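You operate a simulated robot arm through the tools that you are given. There is no shell and no other tool. Be economical: measure what you need, move in short steps, check, and stop when the job is done.

The job below is to be done with a simulated two-armed robot. You get a single attempt, and the scene is never put back.

TASK
Pick up the cup with the green band with one hand, pass it to the other hand and put it on the winnowing bench. Set down upright: cup with the green band.

It is judged by the outcome, as a careful person would: the job done as asked, and still so three seconds after it is handed in. It fails if anything else is knocked over, pushed out of place, dropped, spilled or broken.

THE ROBOT
Two 7-joint arms with two-finger parallel grippers on one trunk, on a base that drives. Base frame: it is fixed to the floor where the robot stands at the start and does not move with it; the origin is under the middle of the robot, x ahead of it, y to its left, z up; the surface under the hand at the start is at about z = 1050. Readings come in mm, degrees, newtons and seconds.
The left shoulder is at the start at [70, 133, 1251], the right one opposite. With the tool pointing down near the work surface each hand reaches from about 100 to 640 mm from the robot's upright axis, wherever it stands, measured 20 degrees to its own side. Places, roughly: winnowing bench (18x40 cm) [-100, 1480, 740]. Payload 1.57 kg a hand.
The TCP of each hand is the grasp point between the finger pads, 30 mm short of the fingertips. In the tool frame z runs along the fingers and y along their closing line. Largest opening 80 mm; finger width 17, thickness 12; the body of the gripper, 40 by 82 mm, starts 80 mm behind the TCP.
Orientation is that of the tool frame in the base frame, as [roll, pitch, yaw] about the fixed x, y, z axes, in that order (R = Rz(yaw) Ry(pitch) Rx(roll)). With the fingers straight down and closing along the base's y, the tool's x points along the base's -x, its y along +y and its z along -z.

THE INTERFACE
- The arms move only by the tool drive_tool. It takes "left_steps", "right_steps" or both (then of equal length, played together; a hand with none holds still); each is text: rows parted by semicolons, each of 7 numbers parted by spaces: the shift along the tool's x, y, z in units of 400 mm (1.0 is 400 mm), then the turn, a rotation vector about the tool's x, y, z in units of 180 degrees (1.0 is 180 degrees), then the opening, from 0 (shut) to 1 (fully open). In form: tx ty tz ax ay az gripper; .... A call has 1 to 10 rows; each row is the pose to reach, as a shift and turn from the pose commanded when the call began, along the tool's axes at that moment. A call with a number of a shift or a turn outside -1 to 1 is refused whole. A row lasts 0.2 s, in which the tool goes at most 50 mm and 8.6 degrees; a call with a longer step from one row to the next is refused whole, and so is a gripper value outside its range. Where a pose cannot be reached the arm comes as near as it can. A force on the tool above 40 N (or 10 N above the force at the start of the call, whichever is more), or a blocked arm, ends the call early, and 0.2 s more pass. The fingers move at their own pace (about 153 mm/s each) and stop on an object; they squeeze with about 39 N. The grip force told is the motor's: it shows also when the fingers shut on nothing. Time passes only in rows, and 0.2 s behind the last, so rows that repeat a pose let the fingers close. The reply holds the time, the measured pose of the TCP, the force on the tool along the base axes, the opening and the grip force, in the units named above and with some noise, with the torque about the TCP (base axes, N m) and any sound that the robot's microphone picked up, and new pictures: "pictures" is both (left out), scene, wrist or none (wrist: the cameras of the hands that moved).
- Cameras (640 x 400 px; columns grow to the right, rows downward): "scene" is now at [132.4, -23.8, 1504.9]; the picture's right is [-0.22, -0.98, 0.00], its down [-0.44, 0.10, -0.89] and it looks along [0.87, -0.20, -0.45] (base axes); focal length 282 px, centre (320, 200). "left" rides on the left gripper at [72, 7, -122] in its tool frame; the picture's right is [-0.09, 1.00, 0.00], its down [-0.84, -0.08, -0.54] and it looks along [-0.54, -0.05, 0.84] (tool axes); focal length 238 px, centre (320, 200). "right" rides on the right gripper at [72, -7, -122] in its tool frame; the picture's right is [0.09, 1.00, 0.00], its down [-0.84, 0.08, -0.54] and it looks along [-0.54, 0.05, 0.84] (tool axes); focal length 238 px, centre (320, 200). There is no depth. A picture from a camera that has moved, and an enlarged one, comes with that camera's place and axes in the base frame and with its lens. The place of the scene camera against the robot may be out by one fixed shift of up to 18 mm in any direction.
- raise_lower(by): slides the trunk up (or, below 0, down) by that many mm; the arms and the scene camera ride with it, the base frame stays. It gives what a move gives, with no picture.
- roll_base(legs): drives the robot by 1 to 6 legs, each [ahead, left, turn to the left] in mm, mm and degrees, along the robot's own axes; the way and the turn of a leg run together, so that a leg with both is an arc; at most 1500 mm and 180 degrees a leg. The arms and the cameras ride along, it lands a little off, and it stops where it bumps. It gives what a move gives, and a new picture of the scene camera.
- head_to(pan, tilt): turns the head with the scene camera to pan (to the left, within 86 degrees either way) and tilt (down, from -29 to 69), counted from straight ahead of the robot. It gives what a move gives, and a new picture of the scene camera.
- zoom(camera, box): a new picture of the part [left, top, right, bottom] of that camera's present view, enlarged. No time passes.
- close_job(): hands the job in; it is judged then, once.

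Work in short steps. Places have to be worked out from the pictures, the camera data and where the tool is seen: move nearer, look again, correct. Check each grasp and each placing, and mend what went wrong. You have 120 turns and 260 pictures in all, those below and enlarged ones among them. Open the grippers and draw the arms clear of the work before you hand the job in, unless the task says otherwise; then end with one line.

The tools are called after "Call:" by a JSON object that holds its "api" and its "payload". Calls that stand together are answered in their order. drive_tool: Moves the arms, as the interface text tells. Its arguments: {"type":"object","properties":{"left_steps":{"type":"string"},"right_steps":{"type":"string"},"pictures":{"type":"string","enum":["both","scene","wrist","none"]}},"required":[]} The other tools are called the same way: raise_lower (by) slides the trunk up or down; roll_base (legs) drives the base; head_to (pan, tilt) turns the head that bears the scene camera; zoom (camera, box) takes an enlarged picture of a part of a camera's view; close_job () hands the job in.

At the start:

```text
clock: 0.0
left_tcp_pos: [447.0, 49.8, 1350.8]
left_tcp_rot: [-179.9, 0.0, -179.9]
left_contact_force: [-0.1, 0.5, -0.1]
left_wrist_torque: [-0.03, -0.03, 0.02]
left_grip_width: 80.1
left_grip_force: 0.1
right_tcp_pos: [421.7, -297.6, 1334.8]
right_tcp_rot: [180.0, 0.0, 180.0]
right_contact_force: [-0.4, 0.8, -0.9]
right_wrist_torque: [-0.02, 0.03, 0.01]
right_grip_width: 79.7
right_grip_force: 0.1
trunk travel left (down, up): [-825.0, 115.0]
robot x, y, heading: [0.2, -3.8, 0.0]
head pan, tilt: [-12.8, 27.0]
```

scene: 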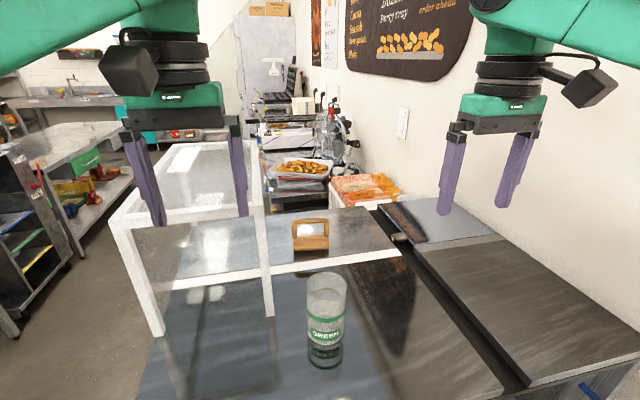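
right: 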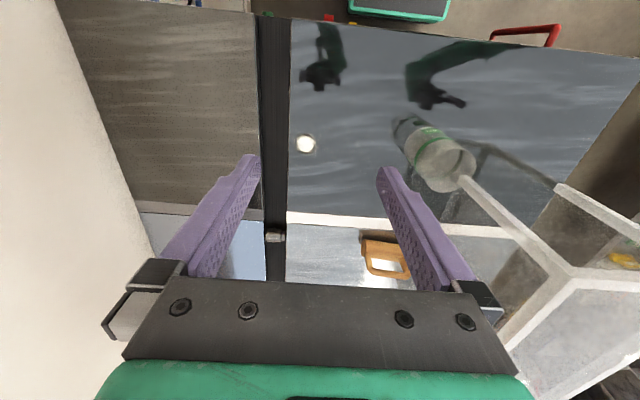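
left: 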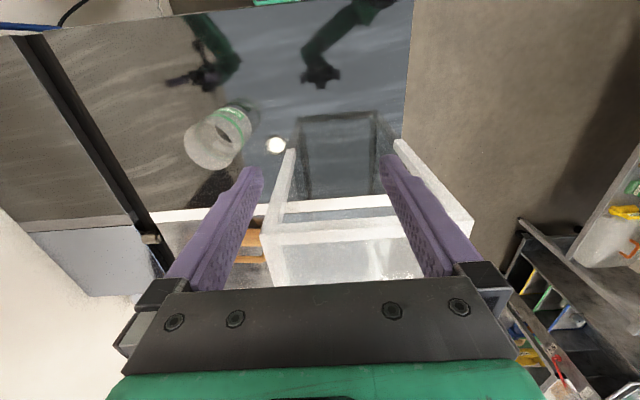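

I'll look closely at the cup, then pan the head left toward the bench.

Call:
{"api": "zoom", "payload": {"camera": "scene", "box": [220, 200, 440, 400]}}

Call:
{"api": "head_to", "payload": {"pan": 80, "tilt": 27}}

```text
2.00 times, centred on (330, 300) of scene
camera zoom: at [132.4, -23.8, 1504.9], right [-0.22, -0.98, 0.0], down [-0.44, 0.1, -0.89], along [0.87, -0.2, -0.45], focal length 563 px, centre (300, 0)
```

zoom: 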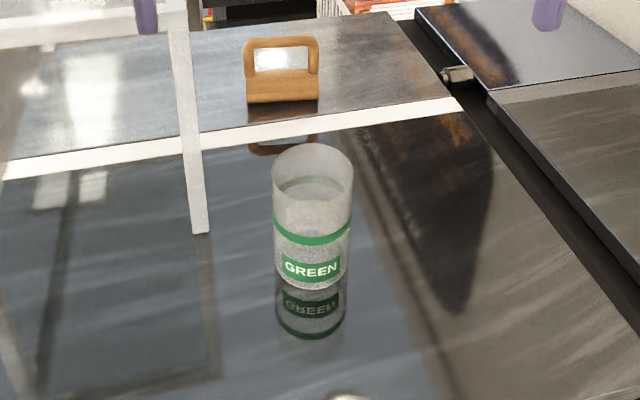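

```text
clock: 1.7
left_tcp_pos: [446.4, 50.4, 1351.6]
left_tcp_rot: [179.9, -0.1, -179.8]
left_contact_force: [0.4, 0.9, 0.3]
left_wrist_torque: [0.01, -0.02, -0.02]
left_grip_width: 80.1
left_grip_force: 0.0
right_tcp_pos: [421.7, -296.5, 1334.9]
right_tcp_rot: [-180.0, 0.1, -180.0]
right_contact_force: [-0.5, 0.7, 0.4]
right_wrist_torque: [0.02, 0.02, -0.01]
right_grip_width: 80.2
right_grip_force: 0.1
trunk travel left (down, up): [-825.0, 115.0]
robot x, y, heading: [-0.6, 0.3, 0.1]
head pan, tilt: [80.0, 27.0]
camera scene: at [59.1, 86.6, 1504.8], right [0.98, -0.17, 0.0], down [-0.08, -0.45, -0.89], along [0.16, 0.88, -0.45], focal length 282 px, centre (320, 200)
```

scene: 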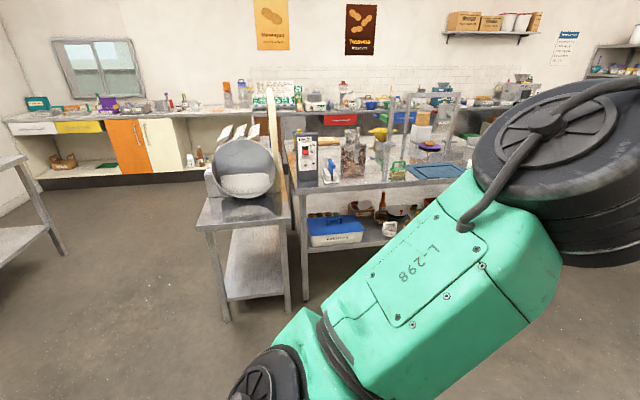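

The bench seems to be the small steel table around (245,205) with something on it; I'll zoom in.

Call:
{"api": "zoom", "payload": {"camera": "scene", "box": [180, 100, 340, 200]}}

Call:
{"api": "zoom", "payload": {"camera": "scene", "box": [180, 180, 340, 280]}}

```text
4.00 times, centred on (260, 150) of scene
camera zoom: at [59.1, 86.6, 1504.8], right [0.98, -0.17, 0.0], down [-0.08, -0.45, -0.89], along [0.16, 0.88, -0.45], focal length 1126 px, centre (560, 400)
```

zoom: 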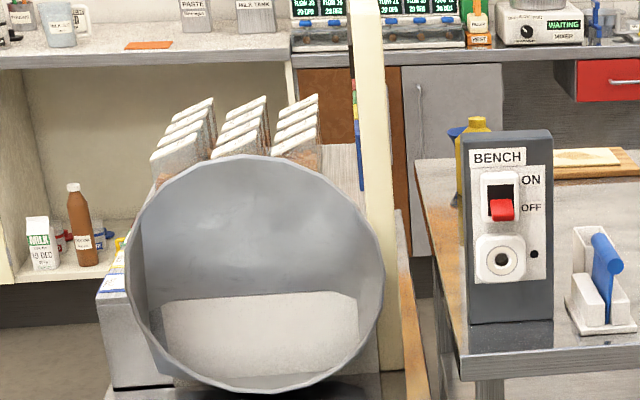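

```text
4.00 times, centred on (260, 230) of scene
camera zoom: at [59.1, 86.6, 1504.8], right [0.98, -0.17, 0.0], down [-0.08, -0.45, -0.89], along [0.16, 0.88, -0.45], focal length 1126 px, centre (560, 80)
```

zoom: 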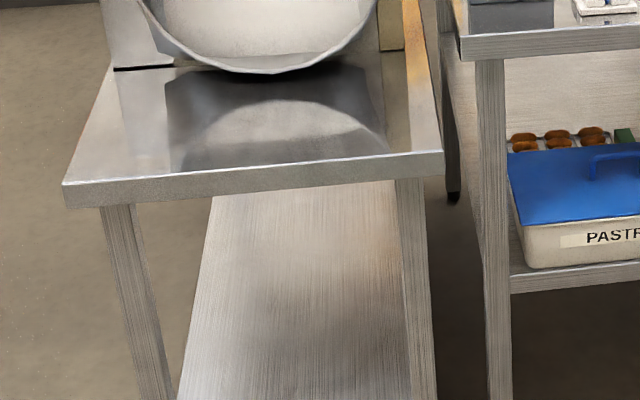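

The cup is about 66 mm wide and 95 mm tall at roughly (478,-109), with its rim near z=1145. The bench's free strip has its front edge at y≈1400. I'll move the left hand aside and bring the right hand above the cup to check.

Call:
{"api": "head_to", "payload": {"pan": -10, "tilt": 35}}

Call:
{"api": "drive_tool", "payload": {"left_steps": "0.04 0.04 -0.04 0 0 0 1; 0.08 0.1 -0.08 0 0 0 1; 0.12 0.15 -0.12 0 0 0 1; 0.15 0.2 -0.15 0 0 0 1; 0.15 0.2 -0.15 0 0 0 1; 0.15 0.2 -0.15 0 0 0 1", "right_steps": "0 0 0 0 0 0 1; -0.03 0.1 0.03 0 0 0 1; -0.06 0.2 0.07 0 0 0 1; -0.09 0.3 0.1 0 0 0 1; -0.12 0.4 0.14 0 0 0 1; -0.14 0.47 0.175 0 0 0 1", "pictures": "both"}}

```text
clock: 3.3
left_tcp_pos: [446.2, 49.7, 1350.4]
left_tcp_rot: [-180.0, 0.0, -179.9]
left_contact_force: [0.8, 0.1, -0.3]
left_wrist_torque: [0.0, -0.01, 0.01]
left_grip_width: 80.1
left_grip_force: 0.0
right_tcp_pos: [421.4, -296.8, 1335.1]
right_tcp_rot: [180.0, 0.0, 179.9]
right_contact_force: [0.0, 0.7, 0.0]
right_wrist_torque: [-0.05, 0.01, -0.01]
right_grip_width: 80.1
right_grip_force: 0.1
trunk travel left (down, up): [-825.0, 115.0]
robot x, y, heading: [-2.6, 0.8, 0.1]
head pan, tilt: [-10.0, 35.0]
camera scene: at [129.9, -18.8, 1492.3], right [-0.17, -0.98, 0.0], down [-0.56, 0.1, -0.82], along [0.81, -0.14, -0.57], focal length 282 px, centre (320, 200)
```

scene: 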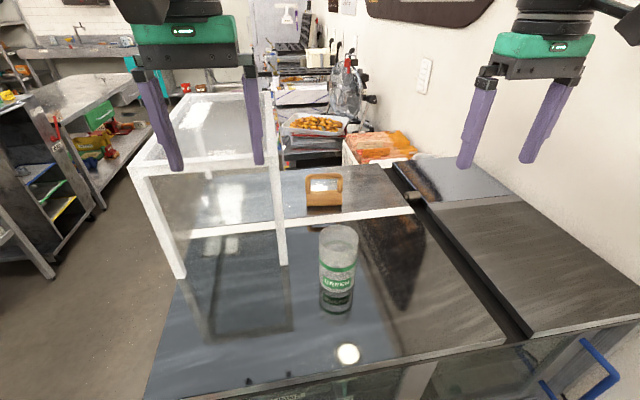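

```text
clock: 4.7
left_tcp_pos: [388.7, 128.6, 1410.8]
left_tcp_rot: [-179.9, 0.0, -180.0]
left_contact_force: [-0.6, 0.9, 0.8]
left_wrist_torque: [0.02, -0.01, 0.02]
left_grip_width: 80.0
left_grip_force: 0.1
right_tcp_pos: [465.8, -126.6, 1269.2]
right_tcp_rot: [179.9, 0.0, 179.8]
right_contact_force: [0.2, 0.6, 0.5]
right_wrist_torque: [-0.01, 0.01, 0.0]
right_grip_width: 80.0
right_grip_force: 0.1
right hand out of reach, approached as far as the arm can: row 6
trunk travel left (down, up): [-825.0, 115.0]
robot x, y, heading: [-0.4, -0.7, 0.1]
head pan, tilt: [-10.0, 35.0]
camera scene: at [130.7, -18.7, 1492.2], right [-0.17, -0.98, 0.0], down [-0.57, 0.1, -0.82], along [0.81, -0.14, -0.57], focal length 282 px, centre (320, 200)
camera right: at [393.8, -132.8, 1390.3], right [-0.09, 1.0, 0.0], down [0.84, 0.08, 0.54], along [0.54, 0.05, -0.84], focal length 238 px, centre (320, 200)
camera left: at [316.5, 136.0, 1532.9], right [0.09, 1.0, 0.0], down [0.84, -0.08, 0.54], along [0.54, -0.05, -0.84], focal length 238 px, centre (320, 200)
```

scene: 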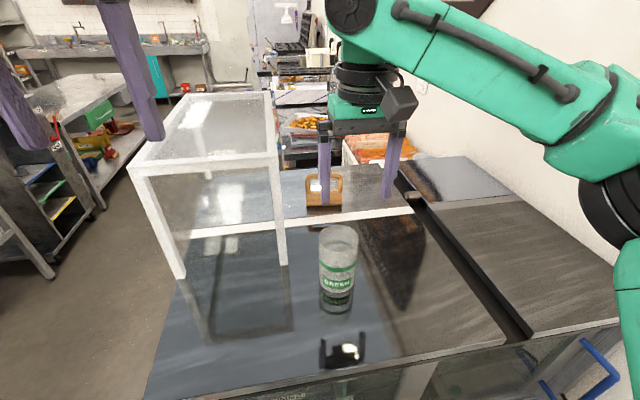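
right: 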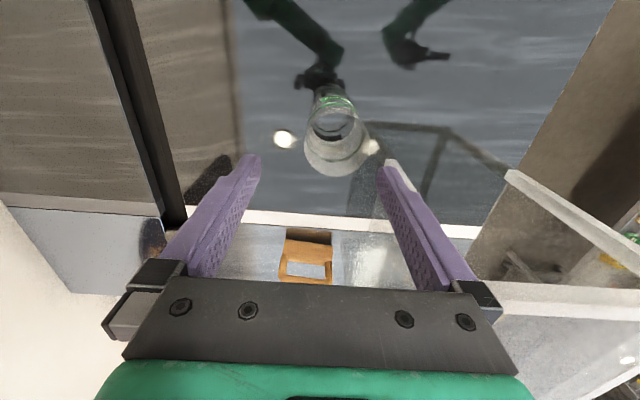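
left: 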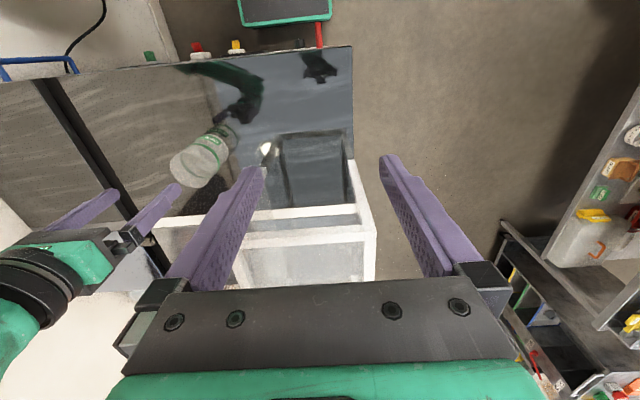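

The right arm ran out of reach while high, and the rim is near (480,-106). I'll raise the trunk so the arm can reach downward, then come closer.

Call:
{"api": "raise_lower", "payload": {"by": 100}}

Call:
{"api": "drive_tool", "payload": {"right_steps": "0 0 0.1 0 0 0 1; 0 0.02 0.2 0 0 0 1; -0.01 0.04 0.3 0 0 0 1; -0.02 0.05 0.347 0 0 0 1", "pictures": "both"}}

```text
clock: 6.1
left_tcp_pos: [388.3, 129.8, 1511.7]
left_tcp_rot: [180.0, 0.1, -179.9]
left_contact_force: [-0.4, -0.1, -0.2]
left_wrist_torque: [-0.03, 0.02, 0.0]
left_grip_width: 79.8
left_grip_force: 0.0
right_tcp_pos: [465.0, -125.6, 1369.8]
right_tcp_rot: [-179.9, -0.1, 180.0]
right_contact_force: [0.4, 1.1, 0.3]
right_wrist_torque: [-0.02, 0.0, 0.01]
right_grip_width: 80.0
right_grip_force: 0.1
trunk travel left (down, up): [-925.0, 15.0]
robot x, y, heading: [1.0, 1.0, -0.0]
head pan, tilt: [-10.0, 35.0]
```

```text
clock: 7.1
left_tcp_pos: [389.8, 129.0, 1511.2]
left_tcp_rot: [-179.9, 0.0, -179.9]
left_contact_force: [-0.3, -0.2, -0.3]
left_wrist_torque: [0.01, -0.01, -0.05]
left_grip_width: 79.9
left_grip_force: 0.0
right_tcp_pos: [473.7, -107.0, 1228.8]
right_tcp_rot: [179.9, -0.1, -180.0]
right_contact_force: [0.0, 0.2, -0.1]
right_wrist_torque: [0.01, 0.0, 0.0]
right_grip_width: 80.1
right_grip_force: 0.0
trunk travel left (down, up): [-925.0, 15.0]
robot x, y, heading: [1.4, -0.4, 0.0]
head pan, tilt: [-10.0, 35.0]
camera scene: at [131.2, -19.4, 1592.2], right [-0.17, -0.98, 0.0], down [-0.57, 0.1, -0.82], along [0.81, -0.14, -0.57], focal length 282 px, centre (320, 200)
camera right: at [401.6, -113.7, 1349.6], right [-0.09, 1.0, 0.0], down [0.84, 0.08, 0.54], along [0.54, 0.05, -0.84], focal length 238 px, centre (320, 200)
```

scene: 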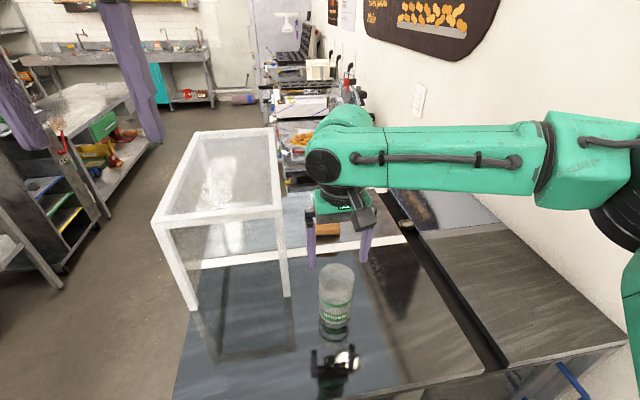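
right: 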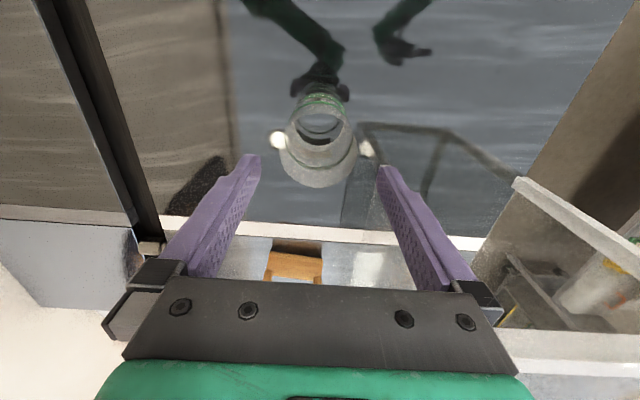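

Call:
{"api": "zoom", "payload": {"camera": "right", "box": [220, 70, 420, 195]}}

Call:
{"api": "zoom", "payload": {"camera": "scene", "box": [260, 180, 420, 380]}}

```text
3.20 times, centred on (320, 132) of right
camera zoom: at [401.6, -113.7, 1349.6], right [-0.09, 1.0, 0.0], down [0.84, 0.08, 0.54], along [0.54, 0.05, -0.84], focal length 763 px, centre (320, 416)
```

zoom: 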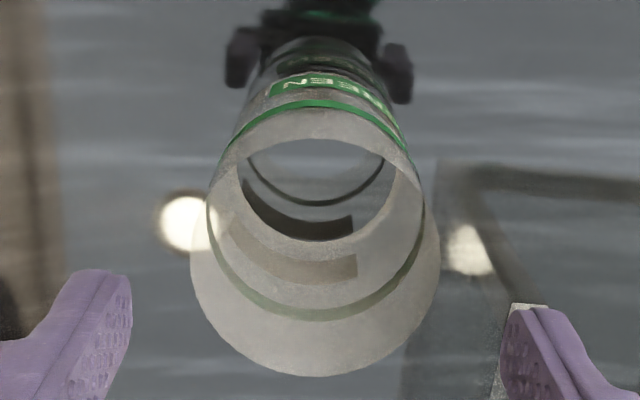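

```text
2.00 times, centred on (340, 280) of scene
camera zoom: at [131.2, -19.4, 1592.2], right [-0.17, -0.98, 0.0], down [-0.57, 0.1, -0.82], along [0.81, -0.14, -0.57], focal length 563 px, centre (280, 40)
```

zoom: 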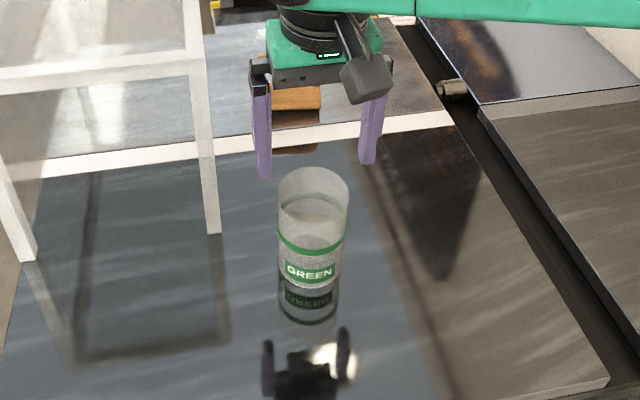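

The rim centre is around (478,-108) and the hand is nearly centred over it. I'll descend partway, so the fingertips just pass the rim, and check.

Call:
{"api": "drive_tool", "payload": {"right_steps": "-0.01 -0.0025 0.04 0 0 0 1; -0.01 -0.0025 0.09 0 0 0 1; -0.01 -0.0025 0.13 0 0 0 1; -0.01 -0.0025 0.16 0 0 0 1; -0.01 -0.0025 0.16 0 0 0 1", "pictures": "both"}}

Call:
{"api": "zoom", "payload": {"camera": "scene", "box": [280, 200, 400, 350]}}

```text
clock: 8.3
left_tcp_pos: [387.7, 130.3, 1512.7]
left_tcp_rot: [179.9, -0.1, -179.9]
left_contact_force: [0.0, 1.0, 0.1]
left_wrist_torque: [-0.01, -0.02, -0.01]
left_grip_width: 80.1
left_grip_force: 0.0
right_tcp_pos: [477.9, -108.7, 1165.2]
right_tcp_rot: [-180.0, 0.1, -180.0]
right_contact_force: [-0.3, 0.6, 0.1]
right_wrist_torque: [-0.01, 0.01, 0.0]
right_grip_width: 80.0
right_grip_force: 0.0
trunk travel left (down, up): [-925.0, 15.0]
robot x, y, heading: [-0.4, -1.9, -0.1]
head pan, tilt: [-10.0, 35.0]
camera scene: at [130.2, -18.7, 1592.2], right [-0.17, -0.98, 0.0], down [-0.57, 0.1, -0.82], along [0.81, -0.14, -0.57], focal length 282 px, centre (320, 200)
camera right: at [405.8, -114.4, 1286.9], right [-0.09, 1.0, 0.0], down [0.84, 0.08, 0.54], along [0.54, 0.05, -0.84], focal length 238 px, centre (320, 200)
```

scene: 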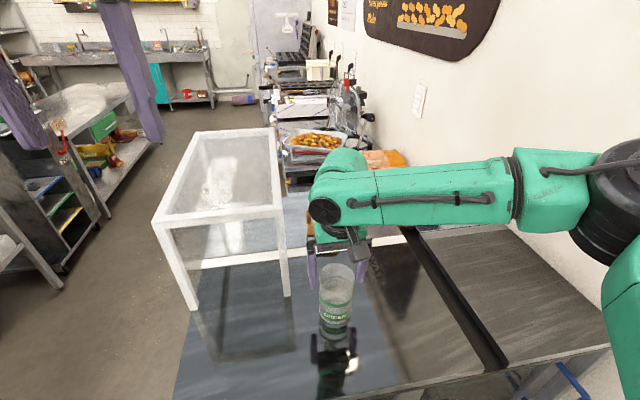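
right: 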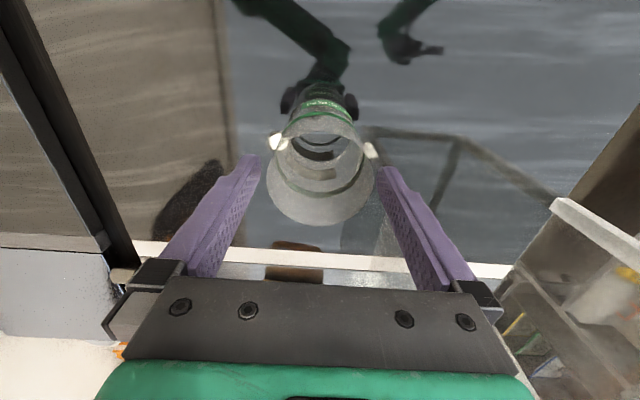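

```text
2.67 times, centred on (340, 275) of scene
camera zoom: at [130.2, -18.7, 1592.2], right [-0.17, -0.98, 0.0], down [-0.57, 0.1, -0.82], along [0.81, -0.14, -0.57], focal length 751 px, centre (267, 0)
```

zoom: 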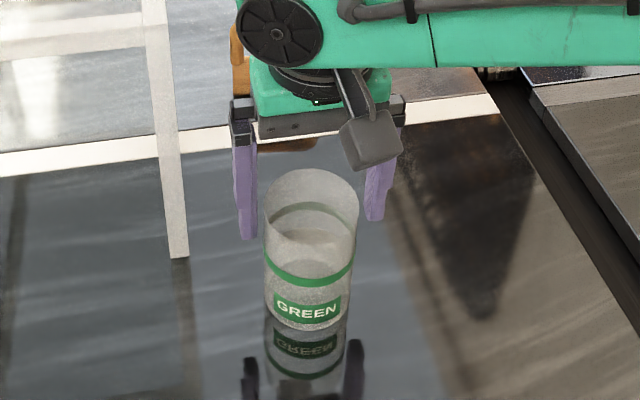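

The rim is centred between the fingers, with z≈1150 at the rim and about 5 mm of clearance on each side. I'll lower by 33 mm and close.

Call:
{"api": "drive_tool", "payload": {"right_steps": "0 0.0015 0.04 0 0 0 1; 0 0.0015 0.0825 0 0 0 1; 0 0.0015 0.0825 0 0 0 1; 0 0.0015 0.0825 0 0 0 0.7; 0 0.0015 0.0825 0 0 0 0.5; 0 0.0015 0.0825 0 0 0 0.5; 0 0.0015 0.0825 0 0 0 0.5", "pictures": "wrist"}}

```text
clock: 9.9
left_tcp_pos: [387.7, 128.8, 1512.5]
left_tcp_rot: [-180.0, 0.0, -179.9]
left_contact_force: [0.5, -0.3, -0.4]
left_wrist_torque: [-0.03, 0.04, 0.02]
left_grip_width: 80.2
left_grip_force: 0.0
right_tcp_pos: [476.9, -108.9, 1134.1]
right_tcp_rot: [179.8, 0.2, 180.0]
right_contact_force: [0.1, -0.3, -0.2]
right_wrist_torque: [-0.01, 0.01, -0.03]
right_grip_width: 65.0
right_grip_force: 38.8
trunk travel left (down, up): [-925.0, 15.0]
robot x, y, heading: [-0.1, 1.2, -0.0]
head pan, tilt: [-10.0, 35.0]
camera right: at [404.8, -115.3, 1254.4], right [-0.09, 1.0, 0.0], down [0.84, 0.08, 0.54], along [0.54, 0.05, -0.84], focal length 238 px, centre (320, 200)
```

right: 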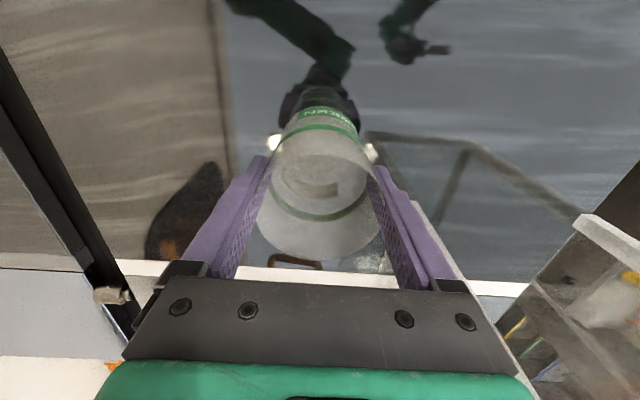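

Gripped at 65 mm wide. I'll lift straight up and check.

Call:
{"api": "drive_tool", "payload": {"right_steps": "0 0 -0.02 0 0 0 0.5; 0 0 -0.06 0 0 0 0.5; 0 0 -0.12 0 0 0 0.5; 0 0 -0.2 0 0 0 0.5; 0.04 0 -0.28 0 0 0 0.5; 0.08 0 -0.36 0 0 0 0.5; 0.12 0 -0.4 0 0 0 0.5", "pictures": "both"}}

```text
clock: 11.5
left_tcp_pos: [387.0, 129.2, 1513.0]
left_tcp_rot: [180.0, 0.1, -179.9]
left_contact_force: [0.5, -0.5, 0.5]
left_wrist_torque: [0.0, 0.0, 0.01]
left_grip_width: 80.0
left_grip_force: 0.0
right_tcp_pos: [427.5, -105.1, 1292.8]
right_tcp_rot: [180.0, 0.0, -180.0]
right_contact_force: [0.5, 0.0, -0.3]
right_wrist_torque: [-0.01, -0.01, -0.01]
right_grip_width: 64.8
right_grip_force: 38.9
trunk travel left (down, up): [-925.0, 15.0]
robot x, y, heading: [-0.3, -0.4, -0.0]
head pan, tilt: [-10.0, 35.0]
camera scene: at [128.8, -18.6, 1592.3], right [-0.17, -0.98, 0.0], down [-0.56, 0.1, -0.82], along [0.81, -0.14, -0.57], focal length 282 px, centre (320, 200)
camera right: at [355.0, -111.0, 1414.6], right [-0.09, 1.0, 0.0], down [0.84, 0.08, 0.54], along [0.54, 0.05, -0.84], focal length 238 px, centre (320, 200)
```

scene: 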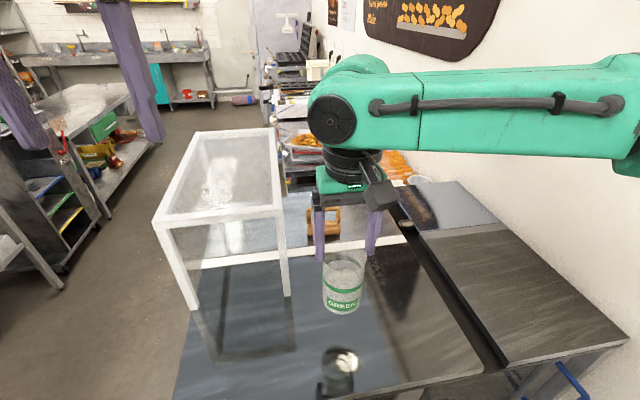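
right: 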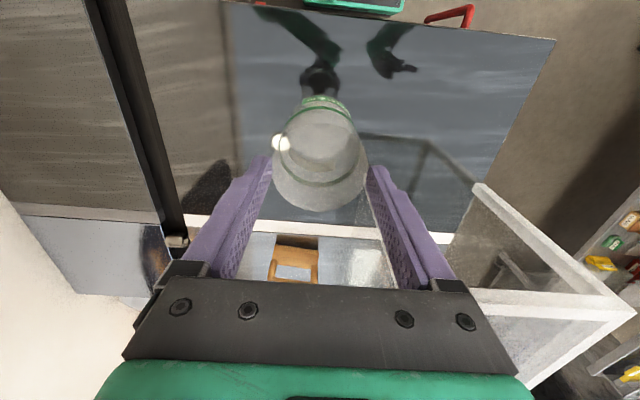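

The cup seems lower in the fingers than at the grasp, so I'll zoom to check for slip.

Call:
{"api": "zoom", "payload": {"camera": "scene", "box": [290, 190, 410, 330]}}

Call:
{"api": "zoom", "payload": {"camera": "right", "box": [220, 90, 420, 215]}}

```text
2.86 times, centred on (350, 260) of scene
camera zoom: at [128.8, -18.6, 1592.3], right [-0.17, -0.98, 0.0], down [-0.56, 0.1, -0.82], along [0.81, -0.14, -0.57], focal length 804 px, centre (234, 29)
```

zoom: 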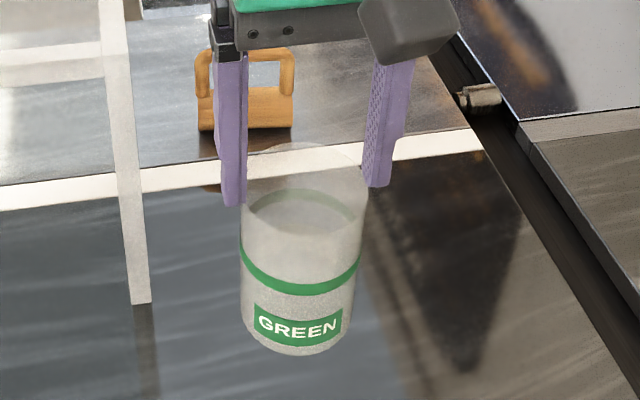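

```text
3.20 times, centred on (320, 152) of right
camera zoom: at [355.0, -111.0, 1414.6], right [-0.09, 1.0, 0.0], down [0.84, 0.08, 0.54], along [0.54, 0.05, -0.84], focal length 763 px, centre (320, 352)
```

zoom: 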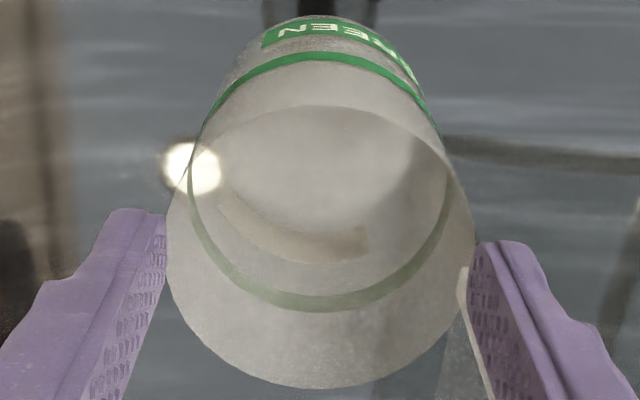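

The cup has slid about 25 mm down in the fingers. I'll lower it back toward the table at once.

Call:
{"api": "drive_tool", "payload": {"right_steps": "0 0 0.1 0 0 0 0.5; 0 0 0.2 0 0 0 0.5; 0 0 0.27 0 0 0 0.5", "pictures": "both"}}

Call:
{"api": "zoom", "payload": {"camera": "scene", "box": [290, 220, 410, 360]}}

```text
clock: 12.3
left_tcp_pos: [388.0, 129.6, 1511.4]
left_tcp_rot: [180.0, 0.0, -179.9]
left_contact_force: [-0.2, -1.2, -0.2]
left_wrist_torque: [0.0, 0.0, -0.02]
left_grip_width: 80.0
left_grip_force: 0.1
right_tcp_pos: [429.5, -107.8, 1185.5]
right_tcp_rot: [179.9, 0.1, 179.9]
right_contact_force: [-0.7, 0.4, -0.2]
right_wrist_torque: [0.04, 0.03, 0.02]
right_grip_width: 64.9
right_grip_force: 38.5
trunk travel left (down, up): [-925.0, 15.0]
robot x, y, heading: [2.5, 1.1, 0.1]
head pan, tilt: [-10.0, 35.0]
camera scene: at [130.7, -19.1, 1592.2], right [-0.17, -0.98, 0.0], down [-0.57, 0.1, -0.82], along [0.81, -0.14, -0.57], focal length 282 px, centre (320, 200)
camera right: at [358.1, -113.9, 1307.0], right [-0.09, 1.0, 0.0], down [0.84, 0.08, 0.54], along [0.54, 0.05, -0.84], focal length 238 px, centre (320, 200)
```

scene: 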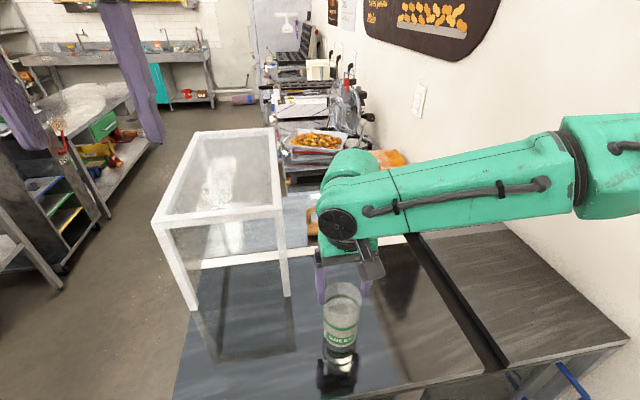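
right: 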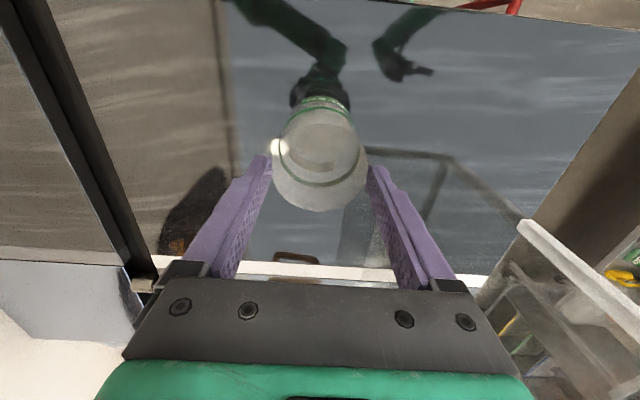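

```text
2.86 times, centred on (350, 290) of scene
camera zoom: at [130.7, -19.1, 1592.2], right [-0.17, -0.98, 0.0], down [-0.57, 0.1, -0.82], along [0.81, -0.14, -0.57], focal length 804 px, centre (234, -57)
```

zoom: 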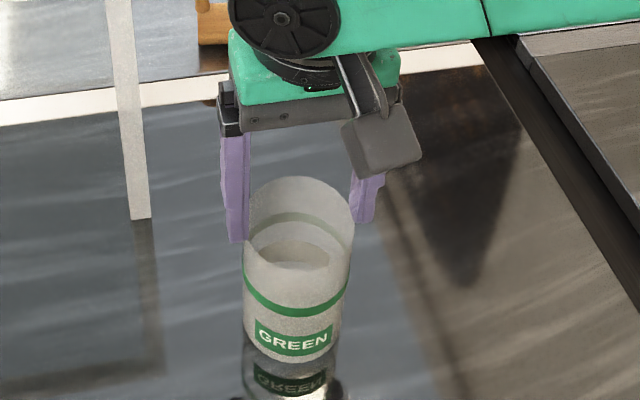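

There was no further slip on the way down, and the base is about 25 mm above the table. I'll hold still for a second here to see whether it creeps.

Call:
{"api": "drive_tool", "payload": {"right_steps": "0 0 0 0 0 0 0.4; 0 0 0 0 0 0 0.4; 0 0 0 0 0 0 0.4; 0 0 0 0 0 0 0.4; 0 0 0 0 0 0 0.4", "pictures": "wrist"}}

Call:
{"api": "zoom", "payload": {"camera": "scene", "box": [290, 220, 410, 360]}}

```text
clock: 13.5
left_tcp_pos: [388.4, 129.7, 1512.4]
left_tcp_rot: [179.9, 0.0, -179.9]
left_contact_force: [-0.1, -0.6, 0.0]
left_wrist_torque: [0.0, -0.03, 0.0]
left_grip_width: 79.8
left_grip_force: 0.1
right_tcp_pos: [429.4, -108.0, 1187.1]
right_tcp_rot: [179.9, -0.1, -180.0]
right_contact_force: [-0.5, -0.3, -1.3]
right_wrist_torque: [0.01, -0.02, 0.01]
right_grip_width: 64.9
right_grip_force: 39.0
trunk travel left (down, up): [-925.0, 15.0]
robot x, y, heading: [-2.3, -2.5, 0.0]
head pan, tilt: [-10.0, 35.0]
camera right: at [357.5, -113.7, 1307.5], right [-0.09, 1.0, 0.0], down [0.84, 0.08, 0.54], along [0.54, 0.05, -0.84], focal length 238 px, centre (320, 200)
```

right: 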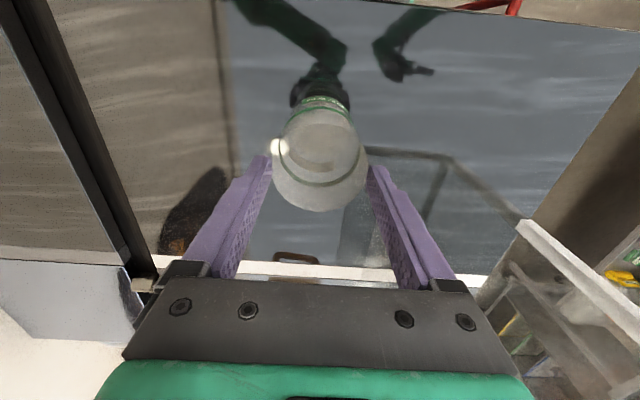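

```text
2.86 times, centred on (350, 290) of scene
camera zoom: at [129.9, -18.8, 1592.3], right [-0.17, -0.98, 0.0], down [-0.56, 0.1, -0.82], along [0.81, -0.14, -0.57], focal length 804 px, centre (234, -57)
```

zoom: 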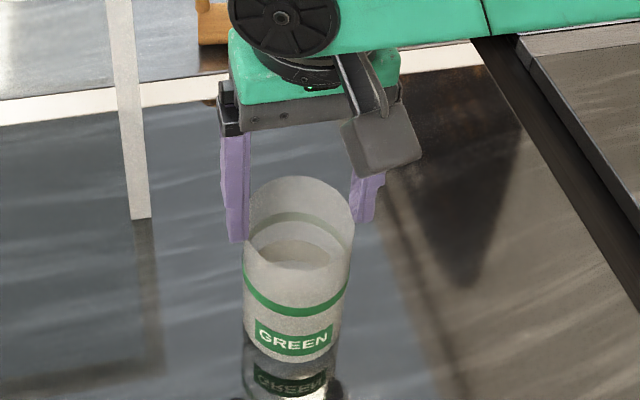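

No creep. The reflection suggests the cup base may already be close to the table, so I'll zoom on that.

Call:
{"api": "zoom", "payload": {"camera": "scene", "box": [310, 270, 380, 400]}}

Call:
{"api": "zoom", "payload": {"camera": "right", "box": [220, 70, 420, 220]}}

```text
3.08 times, centred on (345, 335) of scene
camera zoom: at [129.9, -18.8, 1592.3], right [-0.17, -0.98, 0.0], down [-0.56, 0.1, -0.82], along [0.81, -0.14, -0.57], focal length 866 px, centre (243, -215)
```

zoom: 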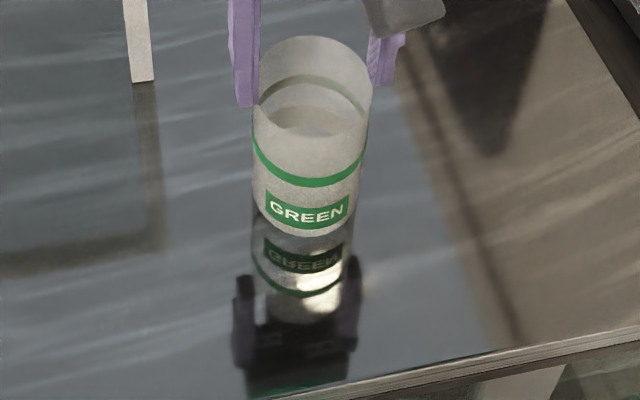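

```text
2.67 times, centred on (320, 145) of right
camera zoom: at [357.5, -113.7, 1307.5], right [-0.09, 1.0, 0.0], down [0.84, 0.08, 0.54], along [0.54, 0.05, -0.84], focal length 636 px, centre (320, 347)
```

zoom: 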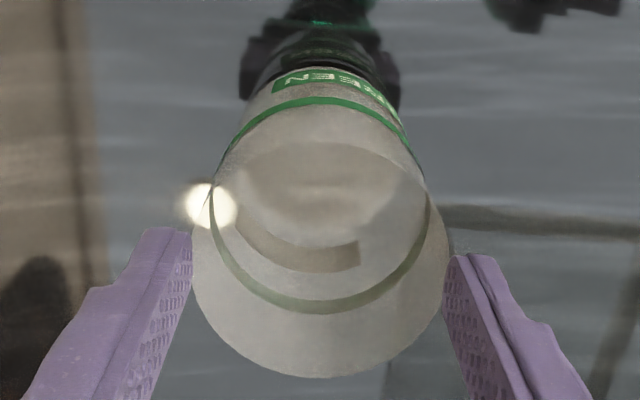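

The band-to-reflection spacing matches the resting cup, so it's already standing on the table and only held by the fingertips. I'll open here and look again.

Call:
{"api": "drive_tool", "payload": {"right_steps": "0 0 0 0 0 0 0.85; 0 0 0 0 0 0 1; 0 0 0 0 0 0 1", "pictures": "both"}}

Call:
{"api": "zoom", "payload": {"camera": "scene", "box": [310, 270, 380, 400]}}

Call:
{"api": "zoom", "payload": {"camera": "right", "box": [220, 70, 420, 220]}}

```text
clock: 14.3
left_tcp_pos: [387.5, 128.7, 1511.9]
left_tcp_rot: [-180.0, 0.1, -179.9]
left_contact_force: [0.0, -0.3, -0.5]
left_wrist_torque: [0.01, 0.01, -0.04]
left_grip_width: 79.9
left_grip_force: 0.0
right_tcp_pos: [430.2, -108.0, 1186.7]
right_tcp_rot: [179.9, 0.1, -180.0]
right_contact_force: [0.4, 0.3, -0.5]
right_wrist_torque: [0.02, 0.02, -0.01]
right_grip_width: 80.1
right_grip_force: 0.0
trunk travel left (down, up): [-925.0, 15.0]
robot x, y, heading: [-0.3, 2.1, -0.1]
head pan, tilt: [-10.0, 35.0]
camera scene: at [129.9, -18.8, 1592.3], right [-0.17, -0.98, 0.0], down [-0.56, 0.1, -0.82], along [0.81, -0.14, -0.57], focal length 282 px, centre (320, 200)
camera right: at [357.6, -113.7, 1307.6], right [-0.09, 1.0, 0.0], down [0.84, 0.08, 0.54], along [0.54, 0.05, -0.84], focal length 238 px, centre (320, 200)
```

scene: 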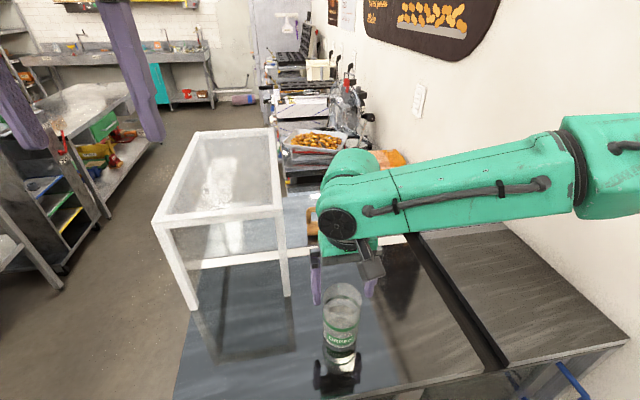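
right: 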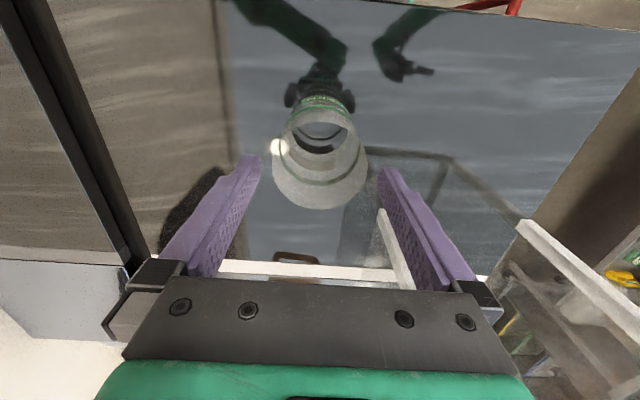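

```text
3.08 times, centred on (345, 335) of scene
camera zoom: at [129.9, -18.8, 1592.3], right [-0.17, -0.98, 0.0], down [-0.56, 0.1, -0.82], along [0.81, -0.14, -0.57], focal length 866 px, centre (243, -215)
```

zoom: 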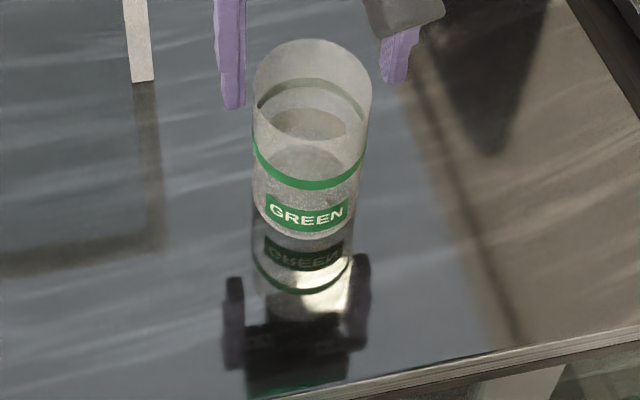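

```text
2.67 times, centred on (320, 145) of right
camera zoom: at [357.6, -113.7, 1307.6], right [-0.09, 1.0, 0.0], down [0.84, 0.08, 0.54], along [0.54, 0.05, -0.84], focal length 636 px, centre (320, 347)
```

zoom: 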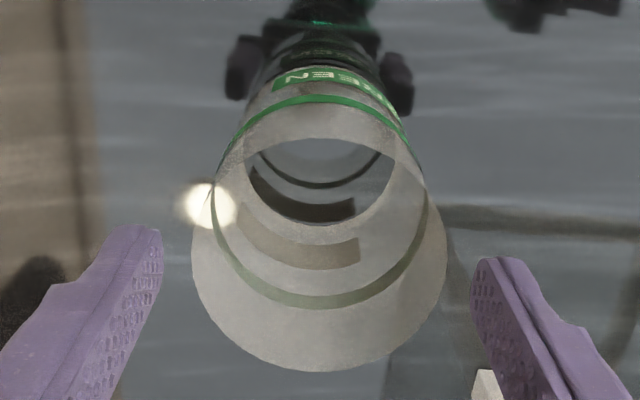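

The cup stands upright on the table with its rim around z≈1160. I'll regrip deeper, with a full squeeze command, then make a tiny lift to check for slip.

Call:
{"api": "drive_tool", "payload": {"right_steps": "0.005 0 0.04 0 0 0 1; 0.005 0 0.09 0 0 0 1; 0.005 0 0.14 0 0 0 1; 0.005 0 0.175 0 0 0 1; 0.005 0 0.175 0 0 0 0.7; 0.005 0 0.175 0 0 0 0; 0.005 0 0.175 0 0 0 0; 0.005 0 0.175 0 0 0 0; 0.005 0 0.175 0 0 0 0", "pictures": "both"}}

Call:
{"api": "zoom", "payload": {"camera": "scene", "box": [310, 270, 380, 400]}}

```text
clock: 16.3
left_tcp_pos: [388.3, 127.9, 1511.6]
left_tcp_rot: [180.0, -0.1, -179.9]
left_contact_force: [-0.9, -0.4, 0.2]
left_wrist_torque: [0.01, -0.02, 0.0]
left_grip_width: 80.1
left_grip_force: 0.0
right_tcp_pos: [428.5, -107.5, 1116.3]
right_tcp_rot: [180.0, 0.0, -180.0]
right_contact_force: [0.1, -0.2, -0.7]
right_wrist_torque: [0.01, 0.02, 0.01]
right_grip_width: 65.4
right_grip_force: 39.0
trunk travel left (down, up): [-925.0, 15.0]
robot x, y, heading: [-4.4, -1.5, 0.0]
head pan, tilt: [-10.0, 35.0]
camera scene: at [129.9, -18.8, 1592.3], right [-0.17, -0.98, 0.0], down [-0.56, 0.1, -0.82], along [0.81, -0.14, -0.57], focal length 282 px, centre (320, 200)
camera right: at [355.5, -112.9, 1236.4], right [-0.09, 1.0, 0.0], down [0.84, 0.08, 0.54], along [0.54, 0.05, -0.84], focal length 238 px, centre (320, 200)
```

scene: 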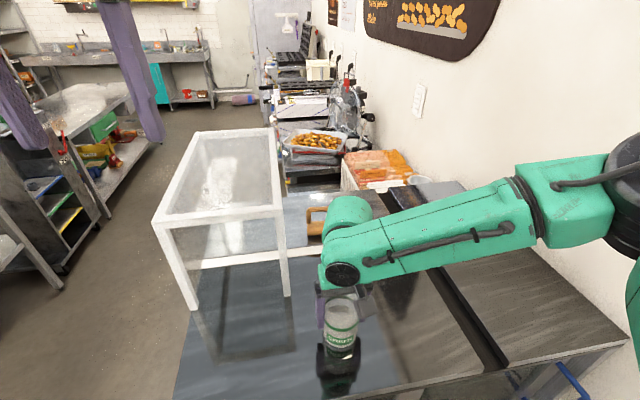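
right: 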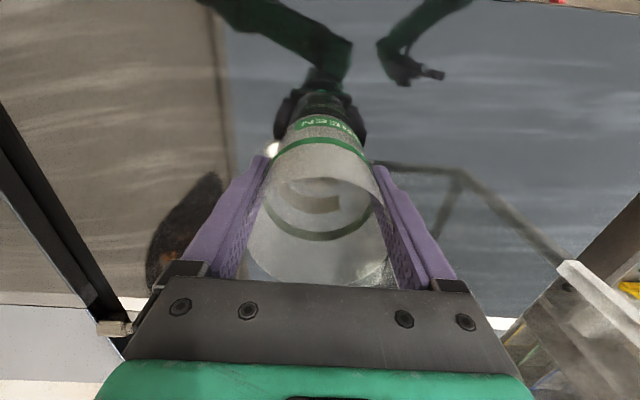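

```text
3.08 times, centred on (345, 335) of scene
camera zoom: at [129.9, -18.8, 1592.3], right [-0.17, -0.98, 0.0], down [-0.56, 0.1, -0.82], along [0.81, -0.14, -0.57], focal length 866 px, centre (243, -215)
```

zoom: 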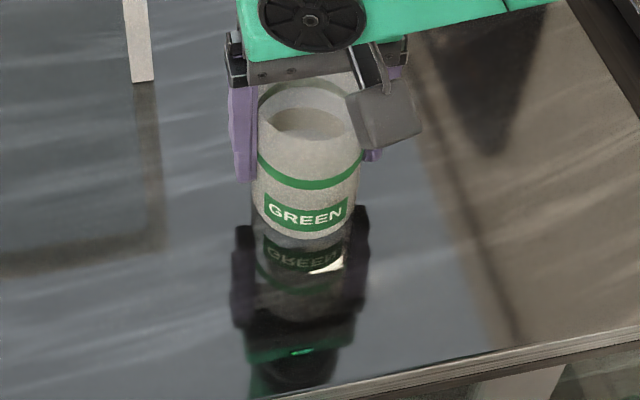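

Regripped. I'll make a slow small lift of about 16 mm.

Call:
{"api": "drive_tool", "payload": {"right_steps": "0 0 -0.01 0 0 0 0; 0 0 -0.02 0 0 0 0; 0 0 -0.03 0 0 0 0; 0 0 -0.04 0 0 0 0", "pictures": "wrist"}}

Call:
{"api": "zoom", "payload": {"camera": "scene", "box": [310, 270, 380, 400]}}

```text
clock: 17.3
left_tcp_pos: [388.8, 128.9, 1511.5]
left_tcp_rot: [180.0, 0.0, -179.9]
left_contact_force: [0.8, -0.4, 0.3]
left_wrist_torque: [0.02, 0.01, 0.0]
left_grip_width: 80.2
left_grip_force: 0.1
right_tcp_pos: [426.9, -107.8, 1130.4]
right_tcp_rot: [-180.0, 0.0, 180.0]
right_contact_force: [-0.4, 0.9, -1.4]
right_wrist_torque: [0.01, -0.02, 0.01]
right_grip_width: 65.3
right_grip_force: 38.6
trunk travel left (down, up): [-925.0, 15.0]
robot x, y, heading: [-2.4, 0.6, 0.2]
head pan, tilt: [-10.0, 35.0]
camera right: at [354.8, -113.5, 1252.6], right [-0.09, 1.0, 0.0], down [0.84, 0.08, 0.54], along [0.54, 0.05, -0.84], focal length 238 px, centre (320, 200)
```

right: 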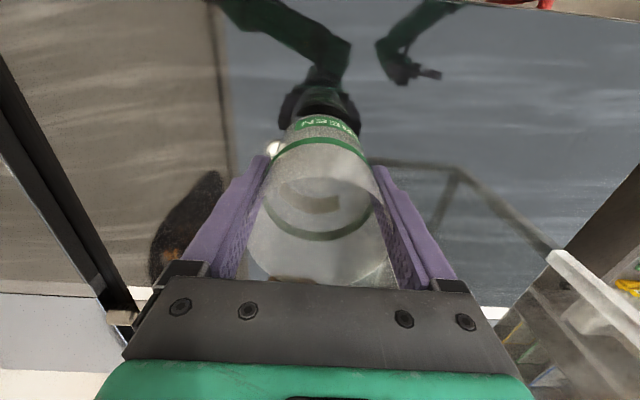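

```text
3.08 times, centred on (345, 335) of scene
camera zoom: at [129.8, -18.8, 1592.3], right [-0.17, -0.98, 0.0], down [-0.56, 0.1, -0.82], along [0.81, -0.14, -0.57], focal length 866 px, centre (243, -215)
```

zoom: 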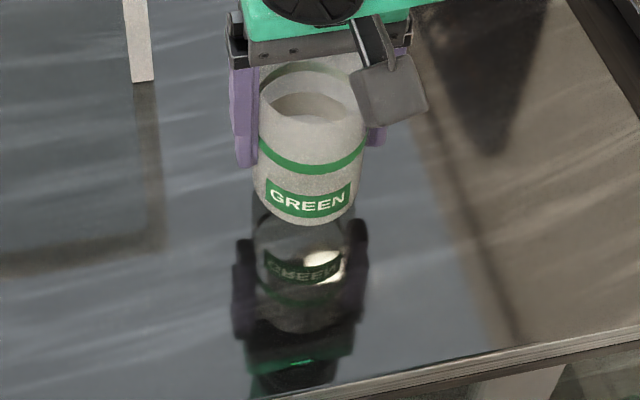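

Now it lifts without slipping. I'll continue gently for another 64 mm.

Call:
{"api": "drive_tool", "payload": {"right_steps": "0 0 -0.015 0 0 0 0; 0 0 -0.035 0 0 0 0; 0 0 -0.06 0 0 0 0; 0 0 -0.085 0 0 0 0; 0 0 -0.11 0 0 0 0; 0 0 -0.135 0 0 0 0; 0 0 -0.15 0 0 0 0; 0 0 -0.16 0 0 0 0", "pictures": "both"}}

```text
clock: 19.1
left_tcp_pos: [388.2, 130.1, 1511.2]
left_tcp_rot: [-179.9, 0.0, -180.0]
left_contact_force: [0.0, 0.9, -0.1]
left_wrist_torque: [0.0, 0.05, 0.04]
left_grip_width: 80.2
left_grip_force: 0.0
right_tcp_pos: [427.1, -106.9, 1194.6]
right_tcp_rot: [179.9, 0.0, -180.0]
right_contact_force: [-0.4, 0.4, -0.1]
right_wrist_torque: [0.01, -0.01, 0.03]
right_grip_width: 65.4
right_grip_force: 39.0
trunk travel left (down, up): [-925.0, 15.0]
robot x, y, heading: [-0.2, -0.9, 0.0]
head pan, tilt: [-10.0, 35.0]
camera scene: at [129.9, -18.8, 1592.3], right [-0.17, -0.98, 0.0], down [-0.56, 0.1, -0.82], along [0.81, -0.14, -0.57], focal length 282 px, centre (320, 200)
camera right: at [354.8, -113.3, 1316.6], right [-0.09, 1.0, 0.0], down [0.84, 0.08, 0.54], along [0.54, 0.05, -0.84], focal length 238 px, centre (320, 200)
```

scene: 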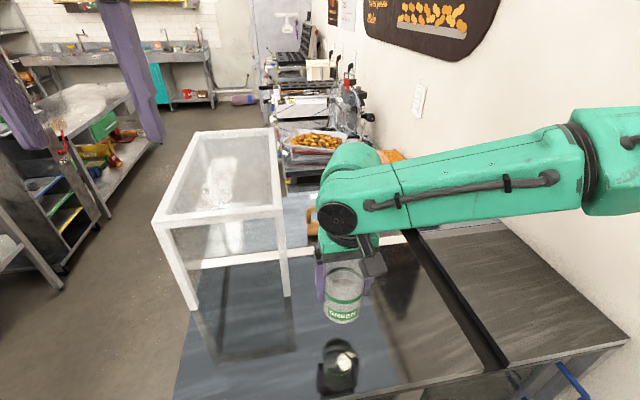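
right: 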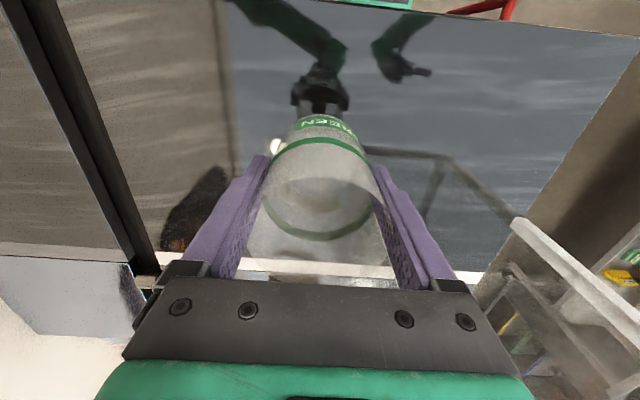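

No slip: the green band sits at the same place in the wrist view. Before the handover I want clearance from the white stand, so I'll test the grip with a short 60 mm reverse while still low over the table.

Call:
{"api": "roll_base", "payload": {"legs": [[-60, 0, 0]]}}

Call:
{"api": "zoom", "payload": {"camera": "right", "box": [120, 0, 520, 400]}}

```text
clock: 20.0
left_tcp_pos: [343.2, 129.5, 1507.9]
left_tcp_rot: [180.0, -0.6, -179.9]
left_contact_force: [1.2, 1.1, -0.3]
left_wrist_torque: [-0.01, 0.09, 0.0]
left_grip_width: 80.3
left_grip_force: 0.0
right_tcp_pos: [378.4, -107.3, 1190.6]
right_tcp_rot: [-180.0, -0.6, 179.9]
right_contact_force: [1.4, 0.1, -0.5]
right_wrist_torque: [-0.01, 0.12, 0.02]
right_grip_width: 65.4
right_grip_force: 39.1
trunk travel left (down, up): [-925.0, 15.0]
robot x, y, heading: [-59.8, 0.6, -0.2]
head pan, tilt: [-10.0, 35.0]
camera scene: at [85.0, -19.0, 1590.7], right [-0.17, -0.98, 0.0], down [-0.57, 0.1, -0.81], along [0.8, -0.14, -0.58], focal length 282 px, centre (320, 200)
```

scene: 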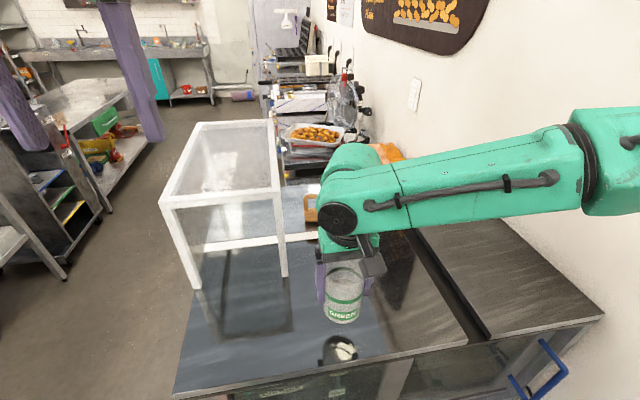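

```text
1.00 times, centred on (320, 200) of right (not enlarged: the box is as wide or as high as the picture)
camera zoom: at [307.3, -113.7, 1312.6], right [-0.09, 1.0, 0.0], down [0.84, 0.08, 0.53], along [0.53, 0.05, -0.85], focal length 238 px, centre (320, 200)
```

zoom: 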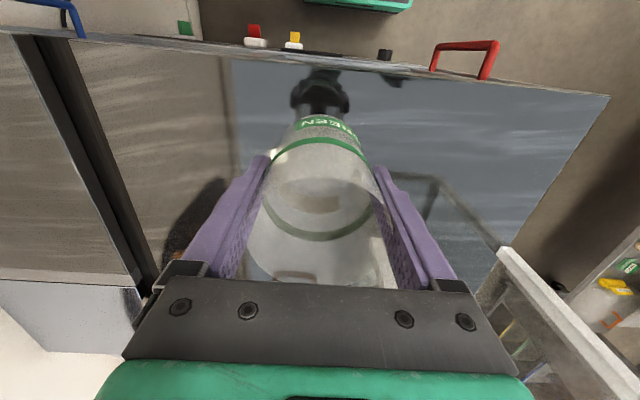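

Grip is solid under driving. I'll back away another 250 mm for free space around the arms.

Call:
{"api": "roll_base", "payload": {"legs": [[-250, 0, 0]]}}

Call:
{"api": "zoom", "payload": {"camera": "right", "box": [220, 90, 420, 290]}}

```text
clock: 21.9
left_tcp_pos: [83.8, 128.3, 1509.8]
left_tcp_rot: [-180.0, -0.2, 179.7]
left_contact_force: [-0.3, -0.6, -0.7]
left_wrist_torque: [-0.02, 0.03, 0.01]
left_grip_width: 79.9
left_grip_force: 0.2
right_tcp_pos: [119.9, -108.2, 1193.3]
right_tcp_rot: [179.9, -0.2, 179.6]
right_contact_force: [1.1, -0.1, -0.5]
right_wrist_torque: [0.0, -0.03, 0.0]
right_grip_width: 65.3
right_grip_force: 39.1
trunk travel left (down, up): [-925.0, 15.0]
robot x, y, heading: [-308.1, 1.7, 0.1]
head pan, tilt: [-10.0, 35.0]
camera scene: at [-175.1, -18.7, 1591.8], right [-0.18, -0.98, 0.0], down [-0.57, 0.1, -0.82], along [0.8, -0.15, -0.58], focal length 282 px, centre (320, 200)
```

scene: 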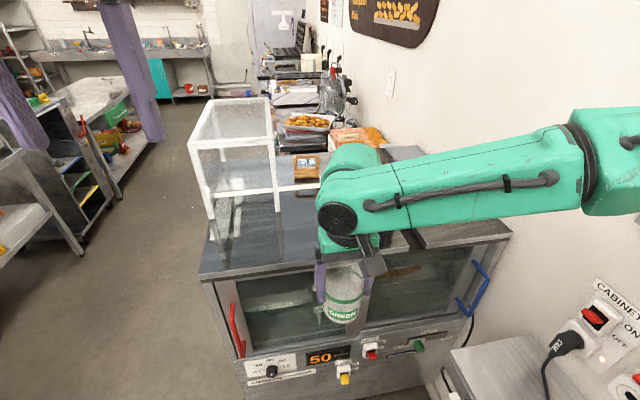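

```text
2.00 times, centred on (320, 190) of right
camera zoom: at [48.5, -114.5, 1315.1], right [-0.09, 1.0, 0.0], down [0.84, 0.07, 0.54], along [0.54, 0.05, -0.84], focal length 477 px, centre (320, 220)
```

zoom: 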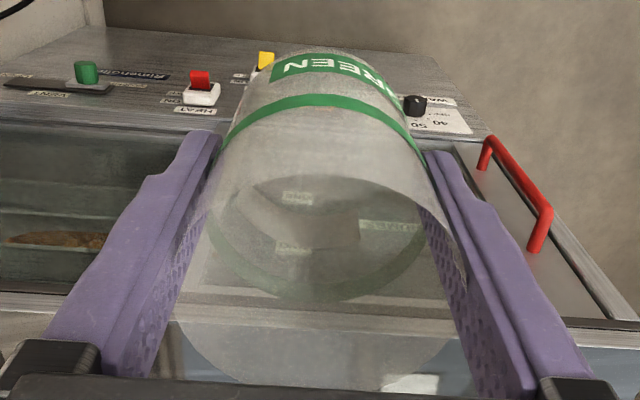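

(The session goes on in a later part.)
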